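You operate a simulated robot arm through the tools that you are given. There is no shell and no other tool.

You run a simulated robot arm. Do the job below in one go: nothing can be reset, and whatever is moved stays where it is left.

Task
Put things in order on the top of the dresser. At the end: the blue hair clip stands where the purple clothes peg stood; the brown paper wad stands where the cream sachet stood; the cream sachet stands on top of the cream clip board; the purple clothes peg stands where the brown paper wad stood; whatever was shut is shut again. Leave all else as you found it, and nothing knocked over.
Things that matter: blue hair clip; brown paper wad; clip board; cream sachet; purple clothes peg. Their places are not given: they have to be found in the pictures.

It is judged by the outcome, as a careful person would: the job done as asked, and still so three seconds after it is handed in. It fails if anything else is knocked over, pushed out of place, dropped, spilled or broken.

Robot
A 6-joint arm with a two-finger parallel gripper, fixed in place. Base frame: the origin is at the foot of the arm, x ahead of it, y to its left, z up; the work surface is at about z = 0.002. Readings come in m, rad, newtons and seconds.
With the tool pointing down near the work surface it reaches from about 0.12 to 0.5 m from the base axis. Its first joint turns from -1.257 to 1.257 rad. Payload 0.65 kg.
Tool frame: the origin (TCP) lies between the finger pads and is the grasp point; the fingertips stand 0.025 m ahead of it; z points along the fingers, y is the line along which they close. The gripper opens to 0.076 m. The fingers are 0.018 m wide and 0.01 m thick; the gripper's body (0.036 by 0.078 m) begins 0.045 m behind the TCP.
Orientation is that of the tool frame in the base frame, as [roll, pitch, yaw] about the fixed x, y, z axes, in that order (R = Rz(yaw) Ry(pitch) Rx(roll)). With the fingers straight down and closing along the base's y, the tool's x points along the base's -x, its y along +y and its z along -z.

Tools
- The arm moves only by the tool drive_tool. Its argument "commands" is a list of rows, each a list of 7 numbers: the shift along the tool's x, y, z in m, then the turn, a rotation vector about the tool's x, y, z in rad, then the gripper command, from -1 (fully open) to 1 (shut), values between in proportion. In form: [[dx, dy, dz, rx, ry, rz, hand], ...]. A call has 1 to 20 rows; each row is the pose to reach, as a shift and turn from the pose commanded when the call began, along the tool's axes at that moment. Rows are played at 5 a second. More than 0.05 m and 0.15 rad between two rows, or a gripper value outside its range, and nothing of the call is played. Where a pose cannot be reached the arm comes as near as it can. A force on the tool above 40 N (or 10 N above the force at the start of the call, whichever is more), or a blocked arm, ends the call early, and 0.2 s more pass. Each finger travels about 0.108 m/s and halts on what it meets, pressing with about 25 N; the grip force reading is that of the motor and also rises with nothing between the fingers. The clock runs only during rows and for 0.2 s after the last one: add rows that repeat a pose to give the fingers time. The reply holds the time, the measured pose of the TCP, the force on the tool along the base axes, the opening and the grip force, in the units named above and with some noise, with the torque about the TCP (base axes, N m) and any sound that the robot's microphone picked up.
- Cameras (640 x 400 px; columns grow to the right, rows downward): "scene" is fixed at [0.0579, 0.288, 0.4122]; the picture's right is [-0.67, -0.74, 0.00], its down [-0.50, 0.45, -0.74] and it looks along [0.55, -0.49, -0.68] (base axes); focal length 214 px, centre (320, 200). "wrist" rides on the gripper at [0.058, 0.011, -0.081] in the tool frame; the picture's right is [-0.18, 0.98, 0.00], its down [-0.75, -0.14, -0.64] and it looks along [-0.63, -0.12, 0.77] (tool axes); focal length 243 px, centre (320, 200).
- snapshot(camera): a new picture of that camera. The clock stands still meanwhile.
- measure_at(camera, pixels): for up to 12 pixels [column, row] of the newest picture of that camera ("zoom" is the newest enlarged one), the place [x, y, z] in the base frame of the surface seen there, good to about 0.003 m, but the place of the scene camera against the robot may be out by one fixed shift of up to 0.025 m in any direction. The clock stands still meanwhile.
- zoom(camera, box): a new picture of the part [left, top, right, bottom] of that camera's present view, enlarged. The clock stands still meanwhile.
- close_job(): hands the job in; it is judged then, once.

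Leave the gripper open and the arm clear of the work at the hand-in unless told otherwise.

The tools are called as name(argument=value, ...) on one line, values as JSON. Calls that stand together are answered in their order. drive_tool: Moves the arm, as the interface text tells. Its arguments: {"type":"object","properties":{"commands":{"type":"array"}},"required":["commands"]} The other tools are called the same way: snapshot (camera) takes a picture; measure_at (camera, pixels) gives the place of the surface under pixels of a picture; zoom (camera, box) takes an enlarged picture of a part of a camera's view; close_job () hands the job in.

At the start:

```text
time_s: 0.0
tool_pos: [0.2972, 0.0705, 0.2601]
tool_rot: [-3.141, 0.003, -3.142]
wrist_force: [0.7, -0.3, -0.1]
torque: [-0.02, -0.02, -0.02]
grip_width: 0.076
grip_force: 0.0
```

scene: 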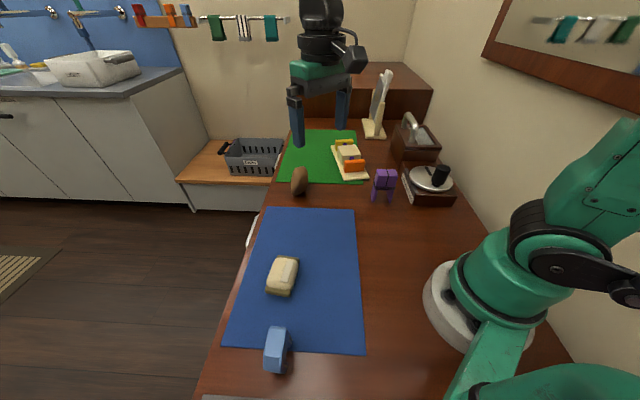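
wrist: 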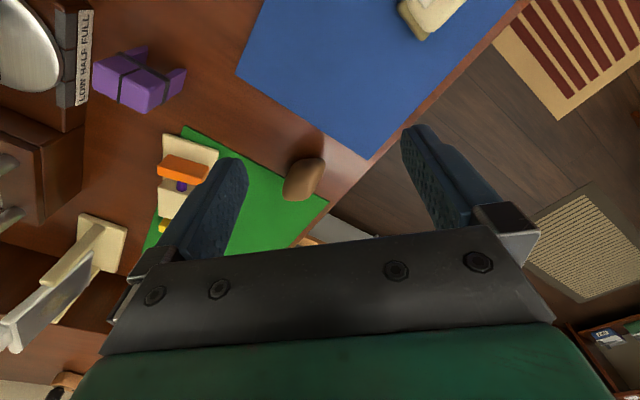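

I see the dresser top with a blue mat (the sachet at about (282,276) and the blue clip at about (277,350)), a brown wad at about (300,181), a purple peg at about (383,184), and a cream board with blocks at about (350,160). First I take enlarged views to identify each one.

zoom(camera="scene", box=[270, 100, 470, 225])

zoom(camera="wrist", box=[0, 0, 480, 300])

```text
3.20 times, centred on (370, 162) of scene
```

zoom: 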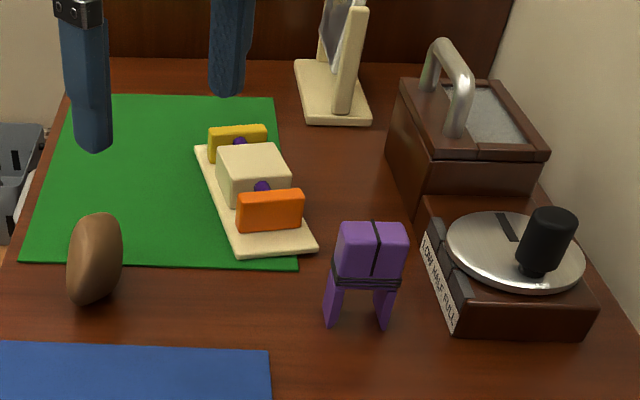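

```text
1.33 times, centred on (240, 150) of wrist
```

zoom: 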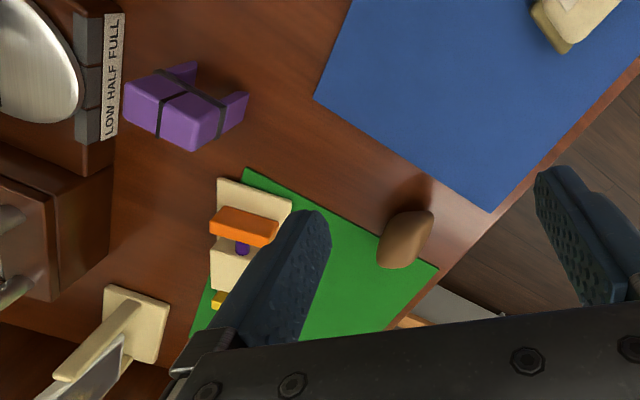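

The cream board with the orange and yellow parts, and the cream stand behind it, both need a closer look. I zoom into each, and also into the sachet and blue clip.

zoom(camera="scene", box=[320, 130, 384, 190])

zoom(camera="scene", box=[345, 60, 465, 140])

zoom(camera="scene", box=[220, 240, 380, 400])

zoom(camera="scene", box=[370, 100, 470, 215])

```text
6.67 times, centred on (352, 160) of scene
```

zoom: 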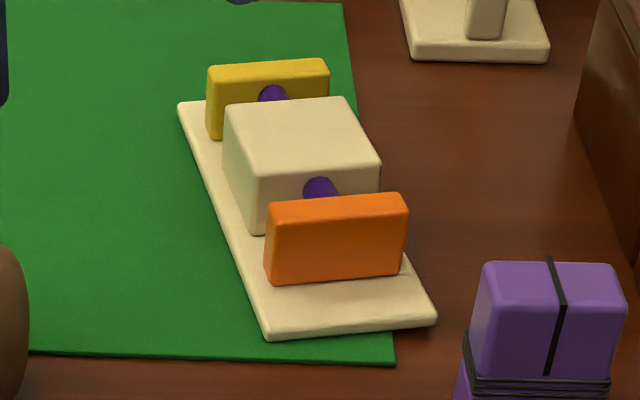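

```text
5.00 times, centred on (405, 100) of scene
```

zoom: 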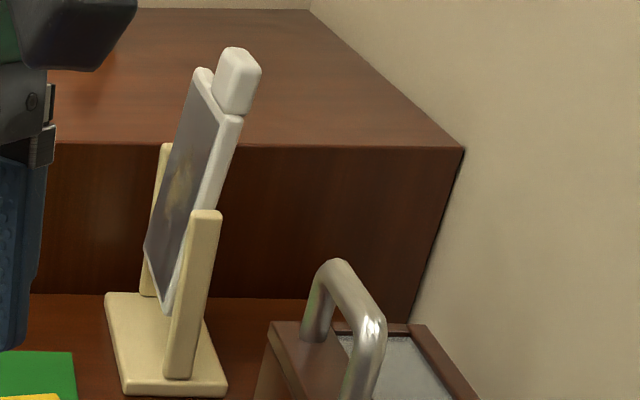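

```text
2.50 times, centred on (300, 320) of scene
```

zoom: 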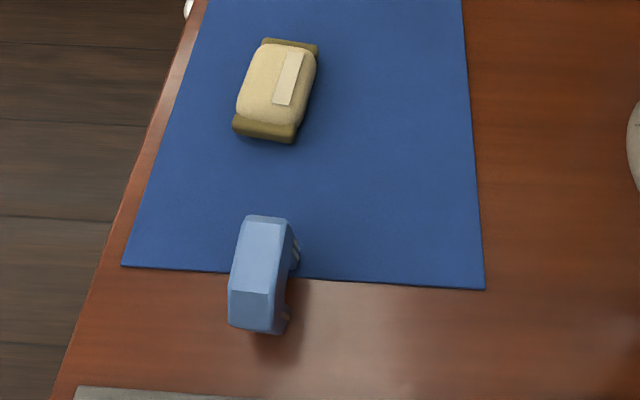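

```text
3.48 times, centred on (420, 158) of scene
```

zoom: 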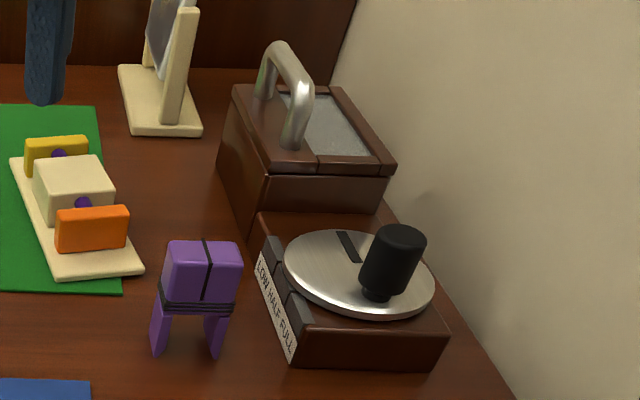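

The board under the yellow and orange plates with a raised cream block in the middle looks like the clip board; the other cream item is a stand with a tilting panel. I now measure the main things in the scene picture, and the same in the wrist picture to find the scene camera's shift.

measure_at(camera="scene", pixels=[[283, 265], [275, 288], [277, 335], [276, 360], [300, 172], [300, 192], [378, 173], [391, 173], [346, 152], [354, 166], [344, 143], [365, 178]])

measure_at(camera="wrist", pixels=[[107, 75], [145, 90], [128, 62], [168, 75], [305, 175], [315, 165], [185, 165], [200, 145], [182, 133], [238, 77], [370, 159], [328, 203]])

```text
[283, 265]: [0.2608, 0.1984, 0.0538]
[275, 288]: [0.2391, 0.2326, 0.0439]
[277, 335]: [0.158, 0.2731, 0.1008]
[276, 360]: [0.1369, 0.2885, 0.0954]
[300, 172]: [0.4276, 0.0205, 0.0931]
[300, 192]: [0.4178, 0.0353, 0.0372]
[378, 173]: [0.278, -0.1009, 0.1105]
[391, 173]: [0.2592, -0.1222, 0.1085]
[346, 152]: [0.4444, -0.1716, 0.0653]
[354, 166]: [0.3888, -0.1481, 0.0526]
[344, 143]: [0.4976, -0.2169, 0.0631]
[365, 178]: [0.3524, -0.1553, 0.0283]
```

```text
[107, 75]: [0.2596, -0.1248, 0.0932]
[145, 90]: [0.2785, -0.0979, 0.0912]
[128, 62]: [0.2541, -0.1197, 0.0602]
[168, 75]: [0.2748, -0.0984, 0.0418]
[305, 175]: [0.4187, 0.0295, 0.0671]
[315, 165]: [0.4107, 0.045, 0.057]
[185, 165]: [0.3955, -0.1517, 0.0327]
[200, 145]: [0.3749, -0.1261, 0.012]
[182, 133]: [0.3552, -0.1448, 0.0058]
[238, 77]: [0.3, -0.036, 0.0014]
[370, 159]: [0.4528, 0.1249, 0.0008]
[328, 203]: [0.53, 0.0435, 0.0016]
```

The peg's top reads 0.093 m high by wrist and about 0.110 by scene, so the scene camera reads too high. I measure the blue mat's far corners and the green mat's corner in the scene to settle the shift.

measure_at(camera="scene", pixels=[[355, 210], [266, 209], [276, 182], [230, 345], [363, 353], [320, 300], [300, 250], [400, 250], [374, 191], [390, 198], [411, 190], [380, 137]])

zoom(camera="scene", box=[340, 150, 420, 215])

```text
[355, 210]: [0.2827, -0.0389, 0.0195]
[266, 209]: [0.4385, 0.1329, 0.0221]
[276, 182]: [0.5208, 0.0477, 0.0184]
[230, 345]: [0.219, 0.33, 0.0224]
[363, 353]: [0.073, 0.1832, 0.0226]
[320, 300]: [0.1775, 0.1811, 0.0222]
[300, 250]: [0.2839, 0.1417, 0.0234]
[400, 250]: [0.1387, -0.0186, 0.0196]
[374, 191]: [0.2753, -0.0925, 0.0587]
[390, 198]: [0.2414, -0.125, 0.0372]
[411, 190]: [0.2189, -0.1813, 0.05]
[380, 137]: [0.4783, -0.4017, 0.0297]
```

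```text
6.15 times, centred on (380, 182) of scene
```

zoom: 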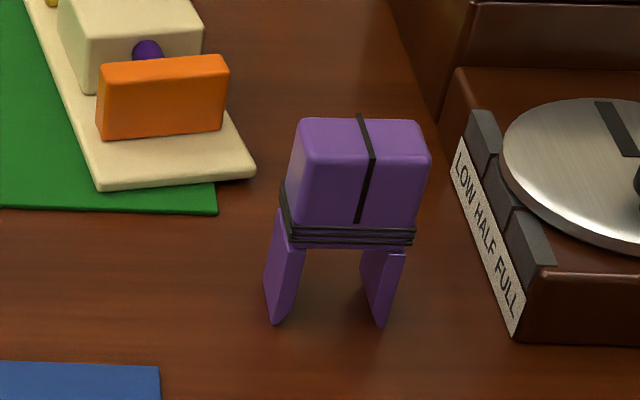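

Scene readings need roughly (+0.013, -0.003, -0.019) added. I move the tool at its present height to about (0.33, -0.13) to view the clip board between the fingers.

drive_tool(commands=[[-0.007, -0.04, 0, 0, 0, 0, -1], [-0.014, -0.08, 0, 0, 0, 0, -1], [-0.021, -0.12, 0, 0, 0, 0, -1], [-0.028, -0.16, 0, 0, 0, 0, -1], [-0.033, -0.2, 0, 0, 0, 0, -1], [-0.033, -0.2, 0, 0, 0, 0, -1]])

snapshot(camera="wrist")

```text
time_s: 1.4
tool_pos: [0.3306, -0.1308, 0.2588]
tool_rot: [-3.141, 0.001, -3.142]
wrist_force: [-1.0, 0.0, -0.9]
torque: [0.01, 0.0, -0.05]
grip_width: 0.0762
grip_force: 0.0
```

```text
taken
```

wrist: 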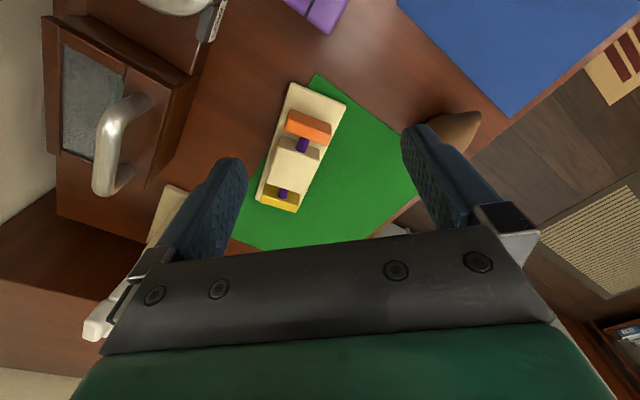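

The clip board shows at about (300,150) between the fingers. I enlarge it and measure its parts.

zoom(camera="wrist", box=[240, 70, 368, 220])

measure_at(camera="wrist", pixels=[[296, 86], [345, 102], [311, 118], [330, 132], [288, 146], [316, 151], [277, 168], [304, 178], [283, 201], [268, 186], [259, 198], [320, 95]])

```text
2.67 times, centred on (304, 145) of wrist
```

zoom: 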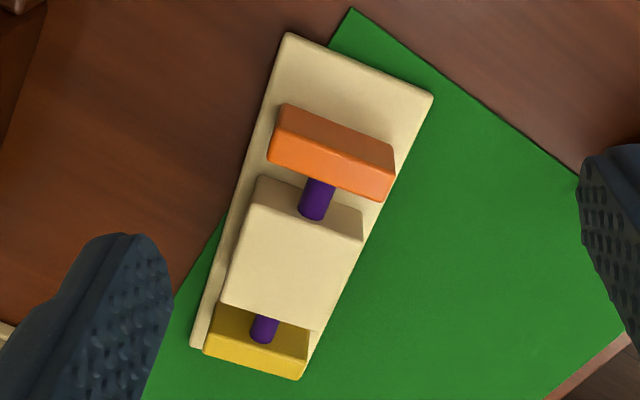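

```text
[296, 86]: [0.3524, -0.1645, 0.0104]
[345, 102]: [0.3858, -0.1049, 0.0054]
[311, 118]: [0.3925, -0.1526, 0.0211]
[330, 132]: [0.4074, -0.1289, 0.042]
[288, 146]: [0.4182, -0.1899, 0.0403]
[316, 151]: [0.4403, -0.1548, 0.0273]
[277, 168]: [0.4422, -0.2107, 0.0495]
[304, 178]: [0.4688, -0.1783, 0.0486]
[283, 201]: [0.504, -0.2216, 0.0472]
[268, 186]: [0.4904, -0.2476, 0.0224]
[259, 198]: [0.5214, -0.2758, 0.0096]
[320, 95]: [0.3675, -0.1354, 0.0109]
```

The board is about 1 cm thick with a cream block whose flat top is at about z 0.049, flanked by orange and yellow plates on a purple rod. To be sure about the other cream thing (the stand), I measure its height in the scene picture before moving over for a look.

measure_at(camera="scene", pixels=[[391, 78], [386, 95], [383, 120], [408, 117], [413, 132], [422, 130], [437, 172], [432, 183]])

```text
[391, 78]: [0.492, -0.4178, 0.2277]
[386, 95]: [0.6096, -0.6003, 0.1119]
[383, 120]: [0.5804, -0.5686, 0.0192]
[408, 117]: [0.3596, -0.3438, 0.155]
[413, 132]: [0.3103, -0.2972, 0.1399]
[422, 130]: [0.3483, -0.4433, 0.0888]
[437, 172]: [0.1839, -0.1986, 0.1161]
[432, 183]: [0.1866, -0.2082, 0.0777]
```

The stand's panel top is near (0.505, -0.42, 0.21) and the box handle tops out near 0.14, so moving 0.15 m toward -y at the present height is clear. I go there to look at the stand and the boxes.

drive_tool(commands=[[0.01, -0.04, 0, 0, 0, 0, -1], [0.01, -0.08, 0, 0, 0, 0, -1], [0.01, -0.12, 0, 0, 0, 0, -1], [0.01, -0.15, 0, 0, 0, 0, -1], [0.01, -0.15, 0, 0, 0, 0, -1]])

snapshot(camera="wrist")

```text
time_s: 2.6
tool_pos: [0.32, -0.2799, 0.2592]
tool_rot: [-3.141, 0.002, -3.141]
wrist_force: [-0.6, 0.3, -0.3]
torque: [0.02, 0.0, 0.02]
grip_width: 0.0759
grip_force: 0.0
```

```text
taken
```

wrist: 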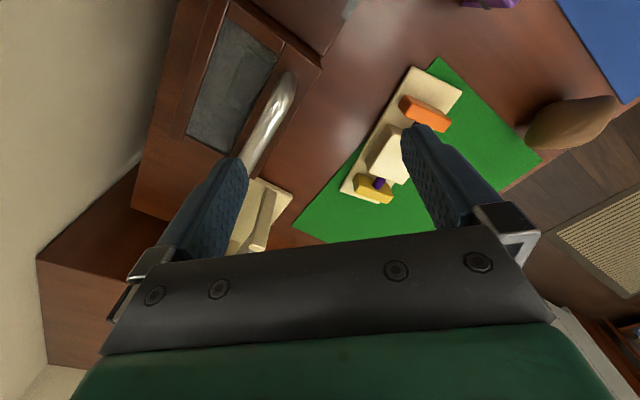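

The stand is a tilting picture panel on two posts, with no free top, so the clip board is the one with the flat cream block. Next I go toward (0.15, -0.06) to look at the purple peg between the fingers.

drive_tool(commands=[[0.024, 0.031, 0, 0, 0, 0, -1], [0.048, 0.063, 0, 0, 0, 0, -1], [0.072, 0.094, 0, 0, 0, 0, -1], [0.097, 0.126, 0, 0, 0, 0, -1], [0.121, 0.157, 0, 0, 0, 0, -1], [0.146, 0.189, 0, 0, 0, 0, -1], [0.17, 0.22, 0, 0, 0, 0, -1], [0.17, 0.22, 0, 0, 0, 0, -1]])

snapshot(camera="wrist")

snapshot(camera="scene")

```text
time_s: 4.4
tool_pos: [0.15, -0.0584, 0.2587]
tool_rot: [3.141, 0.002, -3.141]
wrist_force: [-0.1, -0.3, -0.5]
torque: [-0.01, 0.01, -0.02]
grip_width: 0.076
grip_force: 0.0
```

```text
taken
```

wrist: 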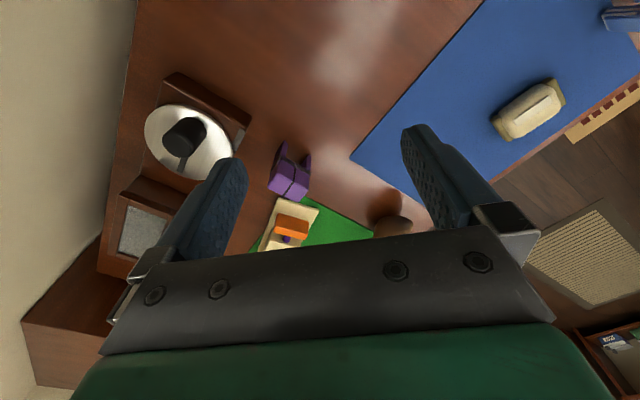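

```text
taken
```

scene: 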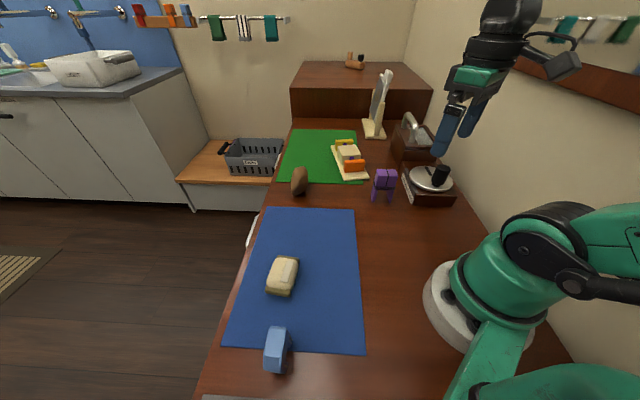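

The peg is at about (290,172) in the wrist picture and the sachet at about (530,110). I enlarge both areas and measure points on the peg.

zoom(camera="wrist", box=[250, 125, 346, 205])

measure_at(camera="wrist", pixels=[[278, 184], [297, 192], [287, 187], [272, 188], [296, 197], [306, 190], [284, 172], [305, 177], [284, 150], [307, 158], [533, 105], [500, 135]])

zoom(camera="wrist", box=[440, 0, 640, 160])

```text
5.00 times, centred on (298, 165) of wrist
```

zoom: 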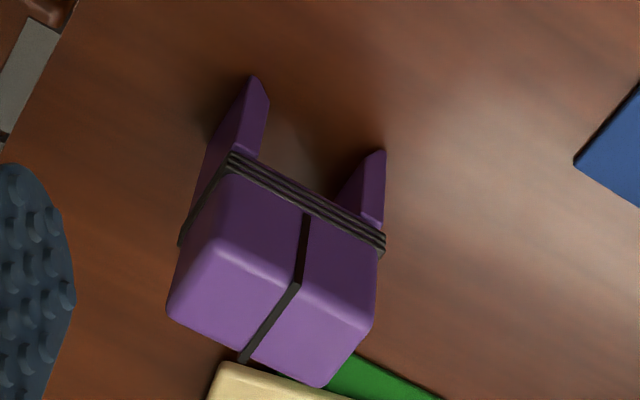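

```text
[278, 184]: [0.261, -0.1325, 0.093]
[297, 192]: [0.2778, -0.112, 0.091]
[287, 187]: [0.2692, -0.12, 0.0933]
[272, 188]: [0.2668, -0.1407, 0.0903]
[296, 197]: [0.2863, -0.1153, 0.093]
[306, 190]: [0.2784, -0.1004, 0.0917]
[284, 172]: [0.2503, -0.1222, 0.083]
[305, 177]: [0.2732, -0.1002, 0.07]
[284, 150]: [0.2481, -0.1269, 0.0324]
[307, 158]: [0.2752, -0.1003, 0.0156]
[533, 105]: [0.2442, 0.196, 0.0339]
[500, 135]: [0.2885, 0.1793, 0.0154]
```

```text
2.50 times, centred on (540, 80) of wrist
```

zoom: 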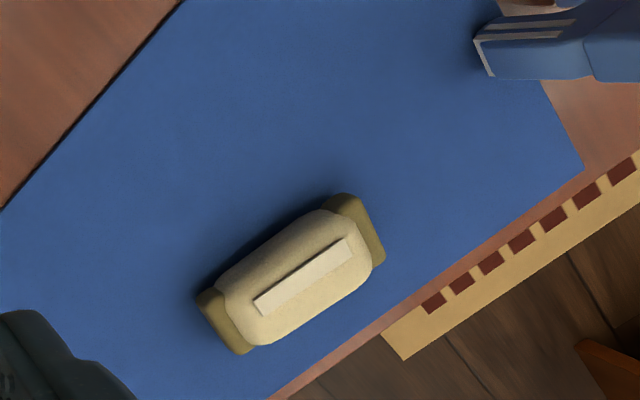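

The last enlarged picture holds the sachet: body with a label strip in the middle and darker end flaps. I measure its outline there.

measure_at(camera="zoom", pixels=[[204, 300], [238, 345], [345, 200], [380, 255], [228, 282], [262, 335], [325, 222], [362, 262], [300, 280], [270, 305], [345, 245], [420, 150]])

```text
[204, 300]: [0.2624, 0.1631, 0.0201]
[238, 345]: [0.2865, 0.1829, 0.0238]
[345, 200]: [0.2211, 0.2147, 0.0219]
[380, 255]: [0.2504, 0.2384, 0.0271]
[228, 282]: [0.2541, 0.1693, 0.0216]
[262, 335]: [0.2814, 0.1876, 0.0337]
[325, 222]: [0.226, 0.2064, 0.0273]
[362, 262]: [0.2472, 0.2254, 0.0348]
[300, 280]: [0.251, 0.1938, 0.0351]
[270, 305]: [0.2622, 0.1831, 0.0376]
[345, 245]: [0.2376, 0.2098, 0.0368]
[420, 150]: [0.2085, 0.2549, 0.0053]
```

The sachet's centre reads about (0.255, 0.200), about 0.066 by 0.037 m, top z 0.036, long axis near 127°. Now I re-enlarge the peg in this same view and measure its top corners and feet precisely, since its place must be taken by the hair clip.

zoom(camera="wrist", box=[250, 125, 346, 205])

measure_at(camera="zoom", pixels=[[172, 300], [218, 245], [320, 380], [370, 318], [235, 360], [292, 285], [212, 140], [255, 85], [262, 120], [380, 160], [375, 220], [345, 190]])

```text
5.00 times, centred on (298, 165) of wrist
```

zoom: 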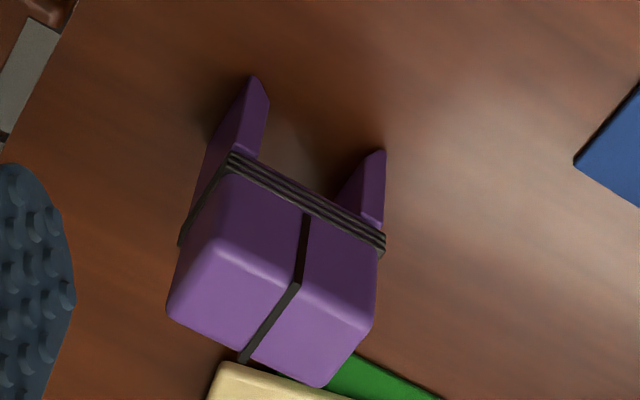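

```text
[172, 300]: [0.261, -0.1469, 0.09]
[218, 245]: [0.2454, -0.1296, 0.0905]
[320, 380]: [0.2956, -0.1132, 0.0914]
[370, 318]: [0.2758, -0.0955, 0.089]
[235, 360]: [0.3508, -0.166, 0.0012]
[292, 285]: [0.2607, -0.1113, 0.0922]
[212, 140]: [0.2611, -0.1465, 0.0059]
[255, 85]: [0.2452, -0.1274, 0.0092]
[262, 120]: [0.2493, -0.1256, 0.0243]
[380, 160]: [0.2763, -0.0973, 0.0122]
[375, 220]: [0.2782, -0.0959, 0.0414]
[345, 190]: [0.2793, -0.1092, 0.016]
```

The peg is centred at about (0.2695, -0.121), top z 0.092, about 0.047 (at 46°) by 0.025 m. Now I go to about (0.36, -0.14, 0.22) for a closer look at the clip board's block.

drive_tool(commands=[[-0.042, -0.016, 0.008, 0, 0, 0, -1], [-0.084, -0.033, 0.016, 0, 0, 0, -1], [-0.126, -0.049, 0.023, 0, 0, 0, -1], [-0.168, -0.066, 0.031, 0, 0, 0, -1], [-0.21, -0.082, 0.039, 0, 0, 0, -1], [-0.21, -0.082, 0.039, 0, 0, 0, -1]])

zoom(camera="wrist", box=[235, 70, 395, 230])

```text
time_s: 5.8
tool_pos: [0.3595, -0.1428, 0.2196]
tool_rot: [-3.14, 0.002, 3.141]
wrist_force: [0.0, -0.4, -0.5]
torque: [0.01, 0.02, 0.0]
grip_width: 0.0761
grip_force: 0.0
```

```text
2.50 times, centred on (315, 150) of wrist
```

zoom: 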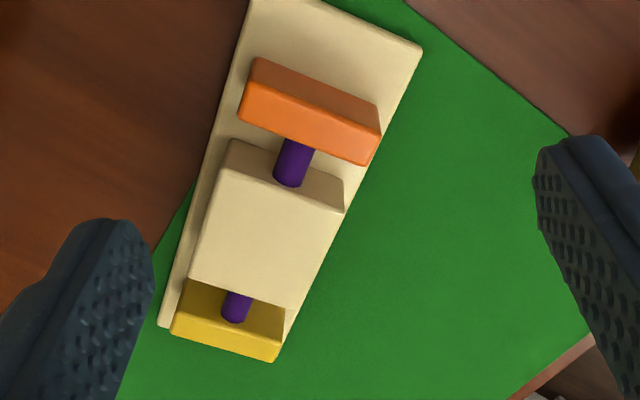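

The block's top face spans roughly (220,170) to (343,212) at its near edge and (190,275) to (296,307) at its far edge in the enlarged picture. I measure those corners plus plate tops and board corners.

measure_at(camera="zoom", pixels=[[224, 175], [338, 216], [194, 270], [290, 302], [265, 240], [250, 105], [365, 155], [180, 325], [272, 355], [415, 50], [165, 322], [312, 120]])

```text
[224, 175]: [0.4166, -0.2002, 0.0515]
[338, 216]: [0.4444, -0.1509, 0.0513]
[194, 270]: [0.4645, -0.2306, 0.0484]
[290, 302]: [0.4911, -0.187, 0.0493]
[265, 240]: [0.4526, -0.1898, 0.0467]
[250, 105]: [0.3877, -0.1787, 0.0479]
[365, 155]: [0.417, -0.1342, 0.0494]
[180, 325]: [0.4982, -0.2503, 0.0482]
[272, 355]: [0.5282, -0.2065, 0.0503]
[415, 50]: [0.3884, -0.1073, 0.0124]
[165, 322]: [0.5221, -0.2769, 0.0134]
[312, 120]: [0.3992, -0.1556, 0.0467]
```

The block's top is centred at about (0.454, -0.192), z 0.0495, about 0.058 m square, with the board's long axis near -33°; the plates are equally high. Now I travel to above the sachet at (0.255, 0.20), turning the tool by 0.916 rad so that the fingers close across its short side.

drive_tool(commands=[[0.013, 0.043, 0, 0, 0, 0.115, -1], [0.026, 0.086, 0, 0, 0, 0.229, -1], [0.039, 0.129, 0, 0, 0, 0.344, -1], [0.052, 0.171, 0, 0, 0, 0.458, -1], [0.066, 0.214, 0, 0, 0, 0.573, -1], [0.079, 0.257, 0, 0, 0, 0.687, -1], [0.092, 0.3, 0, 0, 0, 0.802, -1], [0.105, 0.343, 0, 0, 0, 0.916, -1], [0.105, 0.343, 0, 0, 0, 0.916, -1]])

snapshot(camera="wrist")

```text
time_s: 7.8
tool_pos: [0.2544, 0.2009, 0.2218]
tool_rot: [-3.141, -0.001, 2.226]
wrist_force: [0.6, -0.1, 0.3]
torque: [-0.03, 0.02, 0.01]
grip_width: 0.0759
grip_force: 0.0
```

```text
taken
```

wrist: 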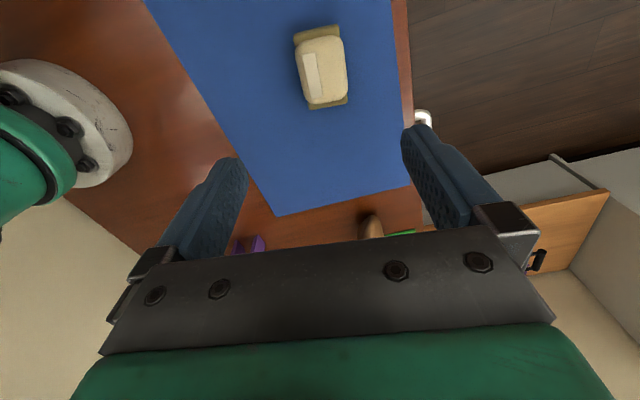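

The sachet shows at (320,68), nearly under the tool and nearly aligned. I enlarge and measure its outline.

zoom(camera="wrist", box=[272, 15, 372, 125])

```text
3.64 times, centred on (322, 70) of wrist
```

zoom: 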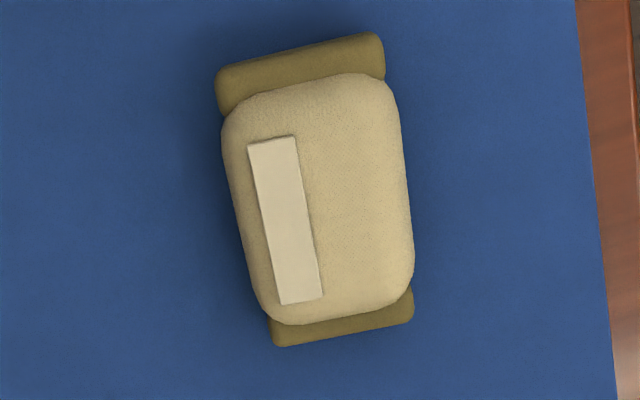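

measure_at(camera="zoom", pixels=[[220, 75], [380, 40], [276, 340], [410, 315], [228, 130], [392, 105], [262, 300], [408, 270], [318, 200], [245, 200], [400, 180], [150, 200]])

```text
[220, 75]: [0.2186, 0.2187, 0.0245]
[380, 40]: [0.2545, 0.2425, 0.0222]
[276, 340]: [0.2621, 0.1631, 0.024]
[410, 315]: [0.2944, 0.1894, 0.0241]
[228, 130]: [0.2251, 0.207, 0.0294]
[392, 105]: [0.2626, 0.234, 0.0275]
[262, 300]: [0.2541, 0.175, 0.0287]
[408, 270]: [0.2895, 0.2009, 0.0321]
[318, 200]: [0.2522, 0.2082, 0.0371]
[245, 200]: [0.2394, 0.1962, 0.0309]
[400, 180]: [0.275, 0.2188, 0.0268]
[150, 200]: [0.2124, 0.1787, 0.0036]
```

The sachet's centre is at about (0.2575, 0.204), width about 0.045, aligned with the fingers. I shift 4 mm along tool y and come down part of the way to check the alignment.

drive_tool(commands=[[0.0006, 0.0043, 0.03, 0, 0, 0, -1], [0.0006, 0.0043, 0.07, 0, 0, 0, -1], [0.0006, 0.0043, 0.11, 0, 0, 0, -1], [0.0006, 0.0043, 0.13, 0, 0, 0, -1], [0.0006, 0.0043, 0.13, 0, 0, 0, -1]])

snapshot(camera="wrist")

```text
time_s: 9.0
tool_pos: [0.2582, 0.2053, 0.0913]
tool_rot: [-3.141, 0.001, 2.227]
wrist_force: [-0.2, 0.6, 0.2]
torque: [0.02, 0.01, 0.02]
grip_width: 0.0763
grip_force: 0.0
```

```text
taken
```

wrist: 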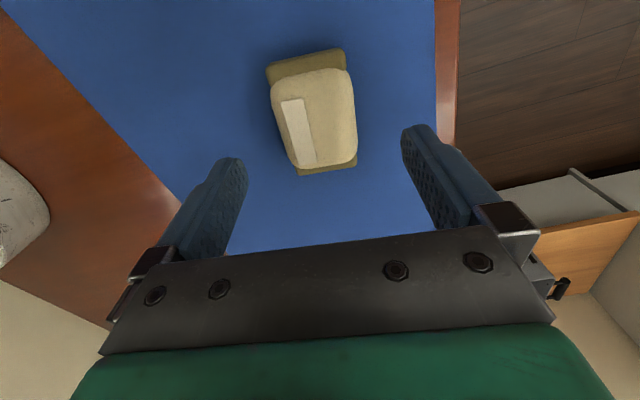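

The sachet at (315,115) lies well between the fingers. I measure its sides once more from this close view to centre the fingers.

measure_at(camera="wrist", pixels=[[279, 118], [354, 107], [272, 90], [350, 82], [290, 150], [355, 140], [268, 72], [343, 53], [299, 172], [354, 163], [315, 115]])

```text
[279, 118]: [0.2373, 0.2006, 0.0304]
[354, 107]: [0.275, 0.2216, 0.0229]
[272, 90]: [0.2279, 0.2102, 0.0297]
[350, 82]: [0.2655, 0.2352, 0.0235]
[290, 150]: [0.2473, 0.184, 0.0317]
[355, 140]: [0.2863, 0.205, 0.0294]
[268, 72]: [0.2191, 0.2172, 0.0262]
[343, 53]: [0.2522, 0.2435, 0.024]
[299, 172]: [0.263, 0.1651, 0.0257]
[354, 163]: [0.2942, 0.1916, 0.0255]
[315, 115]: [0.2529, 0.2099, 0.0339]
```

Centre confirmed at (0.257, 0.2045). I go down to TCP z 0.033 and shut the fingers.

drive_tool(commands=[[0, -0.001, 0.025, 0, 0, 0, -1], [0, -0.001, 0.045, 0, 0, 0, -1], [0, -0.001, 0.058, 0, 0, 0, -1], [0, -0.001, 0.058, 0, 0, 0, -1], [0, -0.001, 0.058, 0, 0, 0, 0.2], [0, -0.001, 0.058, 0, 0, 0, 1], [0, -0.001, 0.058, 0, 0, 0, 1], [0, -0.001, 0.058, 0, 0, 0, 1]])

```text
time_s: 10.8
tool_pos: [0.2579, 0.2043, 0.0329]
tool_rot: [3.14, 0.002, 2.227]
wrist_force: [-0.1, 1.4, -0.1]
torque: [0.01, -0.01, -0.01]
grip_width: 0.0488
grip_force: 24.8
```

The fingers hold something 0.049 m wide at 25 N. I lift 0.1 m straight up and check.

drive_tool(commands=[[0, 0, -0.01, 0, 0, 0, 1], [0, 0, -0.03, 0, 0, 0, 1], [0, 0, -0.06, 0, 0, 0, 1], [0, 0, -0.1, 0, 0, 0, 1], [0, 0, -0.13, 0, 0, 0, 1], [0, 0, -0.13, 0, 0, 0, 1]])

snapshot(camera="wrist")

snapshot(camera="scene")

```text
time_s: 12.2
tool_pos: [0.2565, 0.2041, 0.1619]
tool_rot: [-3.141, 0.002, 2.225]
wrist_force: [0.4, 0.8, -0.9]
torque: [0.01, -0.03, 0.01]
grip_width: 0.0488
grip_force: 25.0
```

```text
taken
```

wrist: 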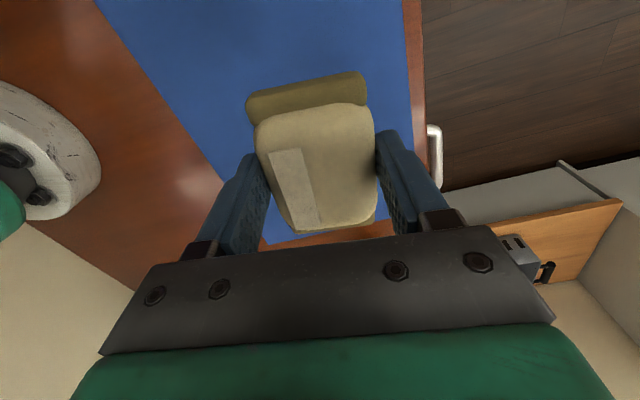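

```text
taken
```

scene: 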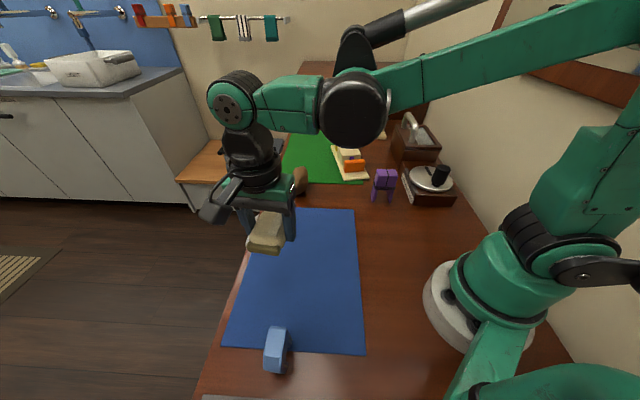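

The sachet is held level and the rest is undisturbed. I carry it at TCP z 0.16 to above the board's block (0.454, -0.192), turning by -0.349 rad so its long side lies along the board.

drive_tool(commands=[[-0.0435, -0.0084, 0, 0, 0, -0.035, 1], [-0.0869, -0.0169, 0, 0, 0, -0.07, 1], [-0.1304, -0.0253, 0, 0, 0, -0.105, 1], [-0.1738, -0.0338, 0, 0, 0, -0.14, 1], [-0.2173, -0.0422, 0, 0, 0, -0.175, 1], [-0.2607, -0.0506, 0, 0, 0, -0.209, 1], [-0.3042, -0.0591, 0, 0, 0, -0.244, 1], [-0.3476, -0.0675, 0, 0, 0, -0.279, 1], [-0.3911, -0.076, 0, 0, 0, -0.314, 1], [-0.4345, -0.0844, 0, 0, 0, -0.349, 1], [-0.4345, -0.0844, 0, 0, 0, -0.349, 1]])

snapshot(camera="wrist")

snapshot(camera="scene")

```text
time_s: 14.6
tool_pos: [0.4432, -0.1873, 0.1582]
tool_rot: [-3.142, 0.002, 2.574]
wrist_force: [0.0, -0.6, -1.0]
torque: [0.0, 0.01, 0.0]
grip_width: 0.0489
grip_force: 24.8
out of reach, approached as far as the arm can: row 10, 11
```

```text
taken
```

wrist: 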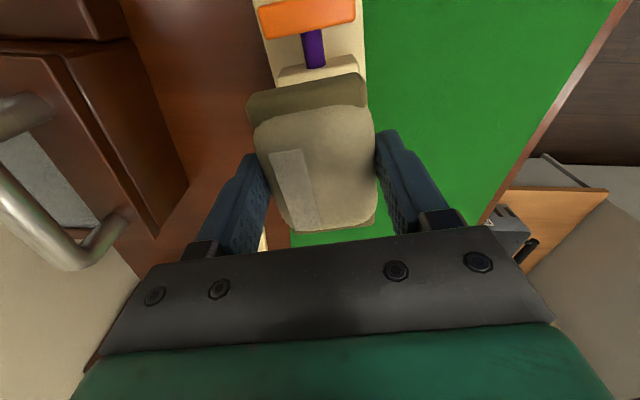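

```text
taken
```

scene: 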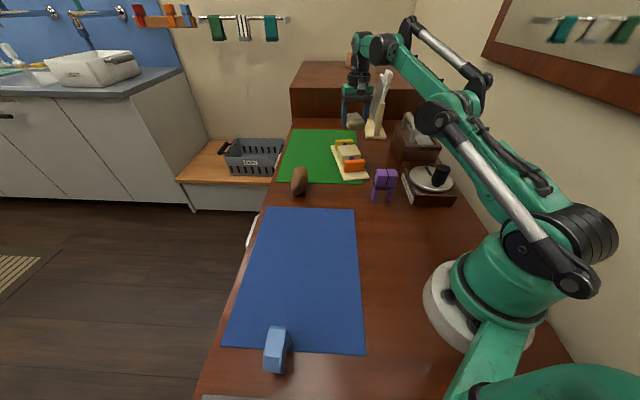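

The arm stopped about 11 mm short at this height ((0.443, -0.187)); lower down it should reach further. I come down 0.06 m, still about 2 cm above the block, and read the pose.

drive_tool(commands=[[0, 0, 0.02, 0, 0, 0, 1], [0, 0, 0.04, 0, 0, 0, 1], [0, 0, 0.055, 0, 0, 0, 1], [0, 0, 0.055, 0, 0, 0, 1]])

snapshot(camera="wrist")

```text
time_s: 15.6
tool_pos: [0.4434, -0.1874, 0.1046]
tool_rot: [-3.141, 0.002, 2.575]
wrist_force: [1.1, -0.1, -0.9]
torque: [-0.02, -0.02, 0.01]
grip_width: 0.0488
grip_force: 24.7
```

```text
taken
```

wrist: 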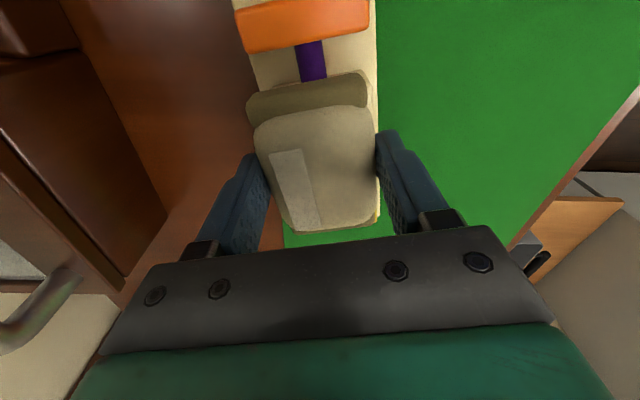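

The pose command was clipped, so I now shift 11 mm along the board (tool x -0.0114, y +0.0018) and lower to about z 0.085.

drive_tool(commands=[[-0.006, 0.001, 0.005, 0, 0, 0, 1], [-0.0114, 0.0018, 0.01, 0, 0, 0, 1], [-0.0114, 0.0018, 0.02, 0, 0, 0, 1], [-0.0114, 0.0018, 0.02, 0, 0, 0, 1]])

snapshot(camera="wrist")

zoom(camera="scene", box=[310, 90, 410, 190])

```text
time_s: 16.6
tool_pos: [0.455, -0.1922, 0.0837]
tool_rot: [3.141, 0.002, 2.575]
wrist_force: [0.6, 0.1, -1.1]
torque: [0.03, 0.01, 0.01]
grip_width: 0.049
grip_force: 24.6
```

```text
taken
```

wrist: 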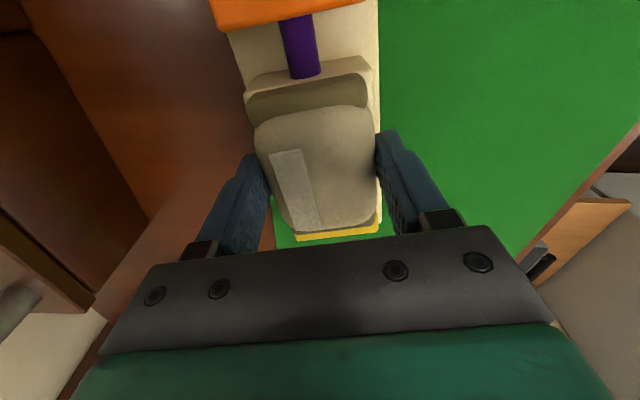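

```text
4.00 times, centred on (360, 140) of scene
```

zoom: 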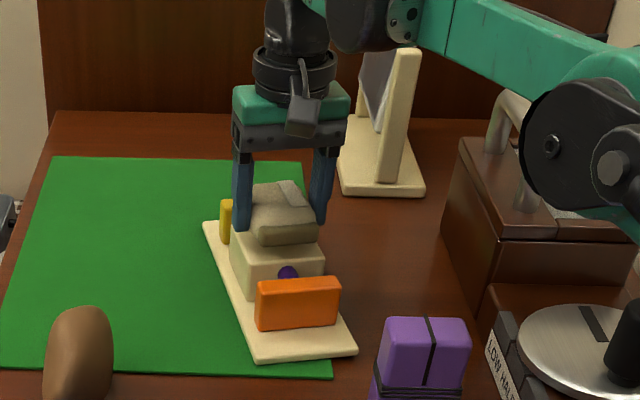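

The sachet hovers centred over the cream block a few mm up. I lower 3 mm and read the force.

drive_tool(commands=[[0, 0, 0.0015, 0, 0, 0, 1], [0, 0, 0.003, 0, 0, 0, 1], [0, 0, 0.003, 0, 0, 0, 1]])

```text
time_s: 17.4
tool_pos: [0.4549, -0.1921, 0.0815]
tool_rot: [-3.142, 0.002, 2.575]
wrist_force: [-0.3, 0.3, -0.1]
torque: [0.0, 0.0, -0.04]
grip_width: 0.049
grip_force: 25.2
```

No clear contact yet at z 0.0815; I lower another 2 mm.

drive_tool(commands=[[0, 0, 0.001, 0, 0, 0, 1], [0, 0, 0.002, 0, 0, 0, 1], [0, 0, 0.002, 0, 0, 0, 1]])

```text
time_s: 18.2
tool_pos: [0.4551, -0.1913, 0.0789]
tool_rot: [-3.141, 0.003, 2.575]
wrist_force: [0.1, 0.1, -0.7]
torque: [-0.01, 0.01, 0.0]
grip_width: 0.0491
grip_force: 25.3
```

Still no contact force at 0.079; another 1.5 mm.

drive_tool(commands=[[0, 0, 0.0008, 0, 0, 0, 1], [0, 0, 0.0015, 0, 0, 0, 1], [0, 0, 0.0015, 0, 0, 0, 1]])

zoom(camera="scene", box=[330, 130, 380, 180])

```text
time_s: 19.0
tool_pos: [0.4546, -0.1924, 0.0775]
tool_rot: [3.14, 0.003, 2.574]
wrist_force: [-1.1, 0.3, -0.7]
torque: [-0.05, 0.05, 0.01]
grip_width: 0.0489
grip_force: 24.9
```

```text
8.00 times, centred on (355, 155) of scene
```

zoom: 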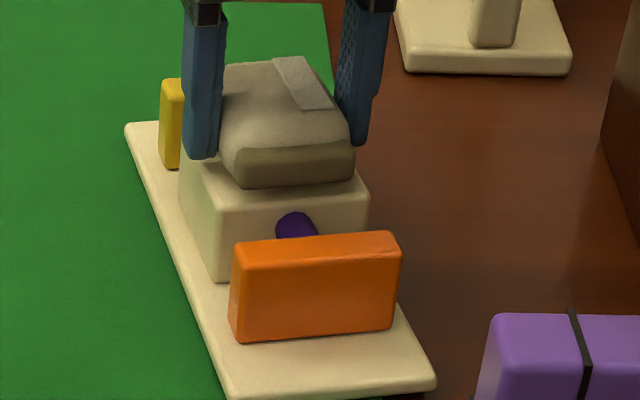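

It looks almost on the block. I lower another 1.5 mm and watch the force.

drive_tool(commands=[[0, 0, 0.0008, 0, 0, 0, 1], [0, 0, 0.0015, 0, 0, 0, 1], [0, 0, 0.0015, 0, 0, 0, 1]])

```text
time_s: 19.8
tool_pos: [0.4538, -0.1917, 0.0761]
tool_rot: [3.14, 0.002, 2.574]
wrist_force: [0.6, -0.2, 14.5]
torque: [-0.07, -0.1, 0.02]
grip_width: 0.049
grip_force: 24.8
```

Contact at 14.5 N: the sachet rests on the block. I back off 0.8 mm, open the fingers gently, and then rise.

drive_tool(commands=[[0, 0, -0.0008, 0, 0, 0, 1], [0, 0, -0.0008, 0, 0, 0, -0.3], [0, 0, -0.0008, 0, 0, 0, -0.45], [0, 0, -0.0008, 0, 0, 0, -0.6], [0, 0, -0.0008, 0, 0, 0, -0.8], [0, 0, -0.0008, 0, 0, 0, -0.8]])

snapshot(camera="wrist")

zoom(camera="scene", box=[330, 130, 380, 180])

```text
time_s: 21.2
tool_pos: [0.4544, -0.191, 0.0762]
tool_rot: [-3.141, 0.001, 2.575]
wrist_force: [0.6, 0.0, -0.1]
torque: [0.02, 0.0, -0.01]
grip_width: 0.0683
grip_force: 0.0
```

```text
taken
```

wrist: 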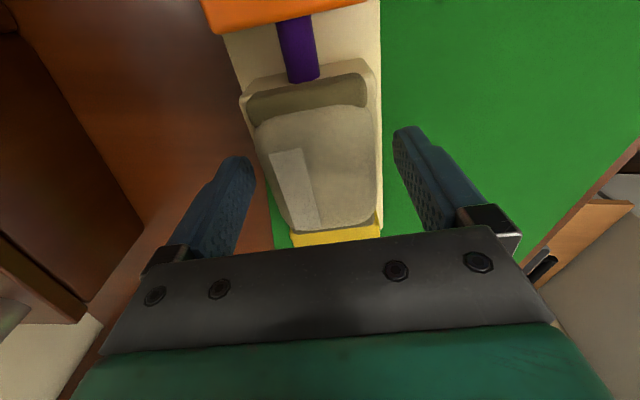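

```text
8.00 times, centred on (355, 155) of scene
```

zoom: 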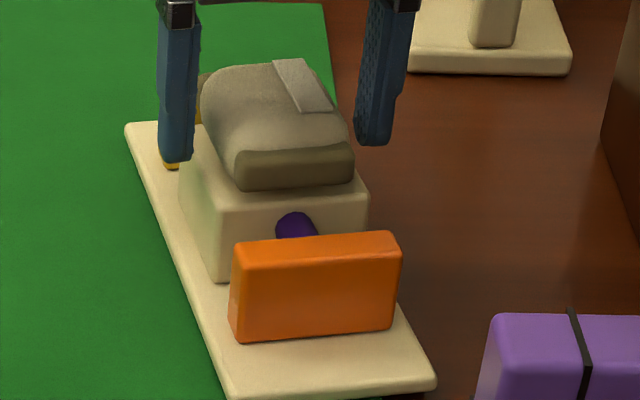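

The sachet sits flat on the block and the fingers are free of it. I rise straight up, then move toward (0.30, 0.08, 0.22) with the tool turned back to look at the brown wad.

drive_tool(commands=[[0, 0, -0.03, 0, 0, 0, -0.8], [0.005, 0, -0.06, 0, 0, 0, -0.8], [0.03, 0.01, -0.095, 0, 0, -0.07, -1], [0.06, 0.03, -0.12, 0, 0, -0.14, -1], [0.1, 0.05, -0.14, 0, 0, -0.21, -1], [0.14, 0.072, -0.14, 0, 0, -0.28, -1], [0.18, 0.095, -0.14, 0, 0, -0.35, -1], [0.22, 0.118, -0.14, 0, 0, -0.42, -1], [0.255, 0.135, -0.14, 0, 0, -0.5, -1], [0.2753, 0.1458, -0.14, 0, 0, -0.566, -1], [0.2753, 0.1458, -0.14, 0, 0, -0.566, -1]])

snapshot(camera="wrist")

snapshot(camera="scene")

```text
time_s: 23.6
tool_pos: [0.3801, 0.0999, 0.2368]
tool_rot: [3.142, 0.002, -3.14]
wrist_force: [0.6, -0.6, 0.1]
torque: [-0.02, -0.01, 0.02]
grip_width: 0.0762
grip_force: 0.1
out of reach, approached as far as the arm can: row 5, 6, 7, 8, 9, 10, 11
```

```text
taken
```

wrist: 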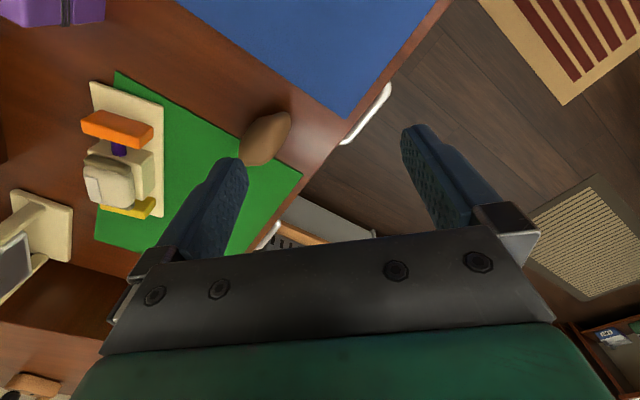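

```text
taken
```

scene: 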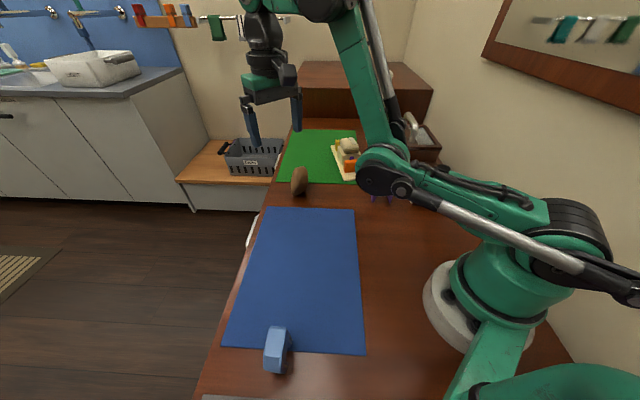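

The arm came out at (0.380, 0.100, 0.237), because the high rows were out of reach; nothing was touched. I move back to (0.30, 0.08, 0.22) to put the wad (now near (265,138)) between the fingers' view.

drive_tool(commands=[[0.04, -0.012, 0.008, 0, 0, 0, -1], [0.08, -0.025, 0.017, 0, 0, 0, -1], [0.08, -0.025, 0.017, 0, 0, 0, -1]])

snapshot(camera="wrist")

zoom(camera="scene", box=[275, 130, 375, 200])

```text
time_s: 24.4
tool_pos: [0.3808, 0.0992, 0.2366]
tool_rot: [3.141, 0.0, 3.141]
wrist_force: [-0.5, 0.1, 0.5]
torque: [-0.01, 0.02, -0.02]
grip_width: 0.0759
grip_force: 0.0
out of reach, approached as far as the arm can: row 1, 2, 3
```

```text
taken
```

wrist: 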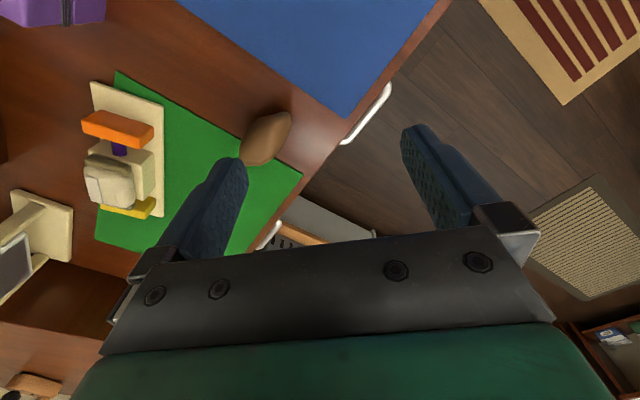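

```text
5.71 times, centred on (325, 165) of scene
```

zoom: 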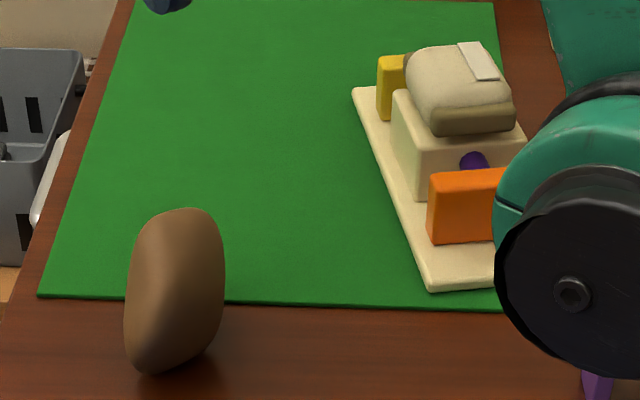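

The move was refused as out of reach although it is well inside range, and the scene shows the elbow (black disc near (385,178)) hanging low. I measure where the elbow actually is before moving again.

snapshot(camera="scene")

measure_at(camera="scene", pixels=[[385, 178], [375, 190], [385, 160], [390, 198], [350, 80], [380, 110], [430, 190], [500, 220], [400, 185], [265, 60], [270, 90], [360, 150]])

```text
taken
```

scene: 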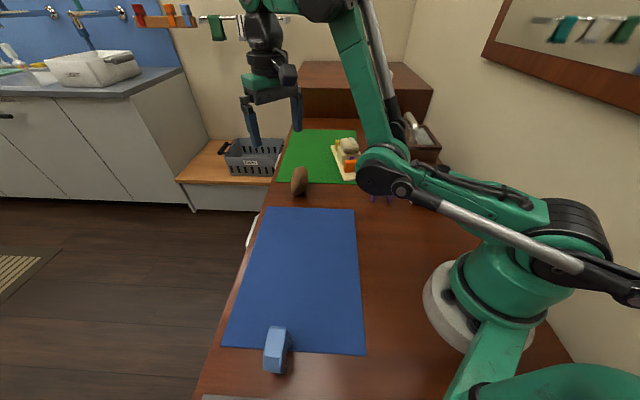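

```text
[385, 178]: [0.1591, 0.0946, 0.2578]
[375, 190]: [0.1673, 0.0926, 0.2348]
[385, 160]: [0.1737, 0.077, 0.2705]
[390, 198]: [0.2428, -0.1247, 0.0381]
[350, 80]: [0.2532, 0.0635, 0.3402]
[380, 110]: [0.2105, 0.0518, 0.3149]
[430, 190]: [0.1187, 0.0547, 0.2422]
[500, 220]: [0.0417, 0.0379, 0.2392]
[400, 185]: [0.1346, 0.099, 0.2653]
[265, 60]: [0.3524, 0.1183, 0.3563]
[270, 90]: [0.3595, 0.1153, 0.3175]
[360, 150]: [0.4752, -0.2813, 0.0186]
```

The elbow is truly at about (0.17, 0.07, 0.24): the arm flipped to an elbow-low posture while stretched out, so it cannot fold inward. I will stretch it outward over the empty mat corner and then go downward so that it bends elbow-up again. First, outward toward (0.45, 0.14) at this height.

drive_tool(commands=[[-0.03, 0.018, 0, 0, 0, 0, -1], [-0.055, 0.033, 0, 0, 0, 0, -1], [-0.075, 0.042, 0, 0, 0, 0, -1], [-0.075, 0.042, 0, 0, 0, 0, -1]])

snapshot(camera="scene")

```text
time_s: 25.4
tool_pos: [0.4323, 0.1324, 0.2301]
tool_rot: [3.141, 0.002, 3.141]
wrist_force: [0.0, 0.1, -0.1]
torque: [0.0, -0.01, 0.02]
grip_width: 0.0759
grip_force: 0.0
out of reach, approached as far as the arm can: row 2, 3, 4
```

```text
taken
```

scene: 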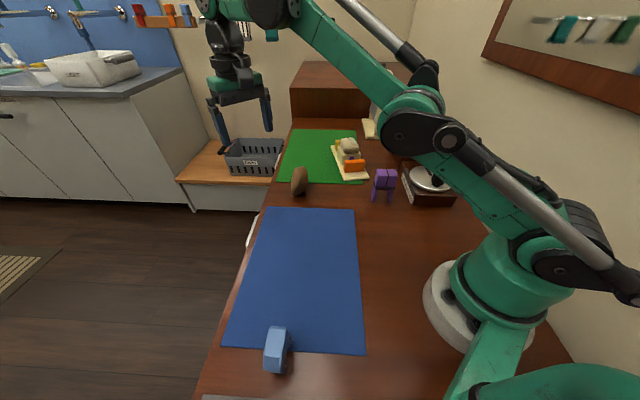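

The arm is now straight and the wad, peg and board are untouched. I go down about 0.1 m while stretched, so the forearm bends downward, and then draw in a little.

drive_tool(commands=[[-0.02, 0.006, 0.025, 0, 0, 0, -1], [-0.03, 0.009, 0.05, 0, 0, 0, -1], [-0.03, 0.009, 0.075, 0, 0, 0, -1], [-0.02, 0.005, 0.1, 0, 0, 0, -1], [0.01, -0.003, 0.1, 0, 0, 0, -1], [0.04, -0.012, 0.1, 0, 0, 0, -1], [0.04, -0.012, 0.1, 0, 0, 0, -1]])

snapshot(camera="scene")

```text
time_s: 27.0
tool_pos: [0.391, 0.1198, 0.1278]
tool_rot: [-3.141, 0.003, 3.138]
wrist_force: [-0.9, 0.3, 0.6]
torque: [0.01, -0.01, 0.03]
grip_width: 0.0761
grip_force: 0.0
out of reach, approached as far as the arm can: row 1, 2
```

```text
taken
```

scene: 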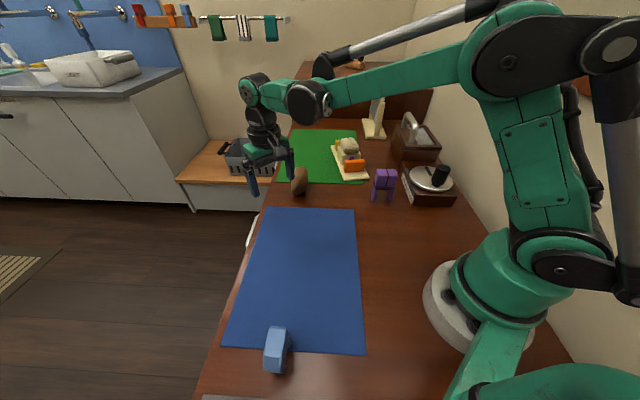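

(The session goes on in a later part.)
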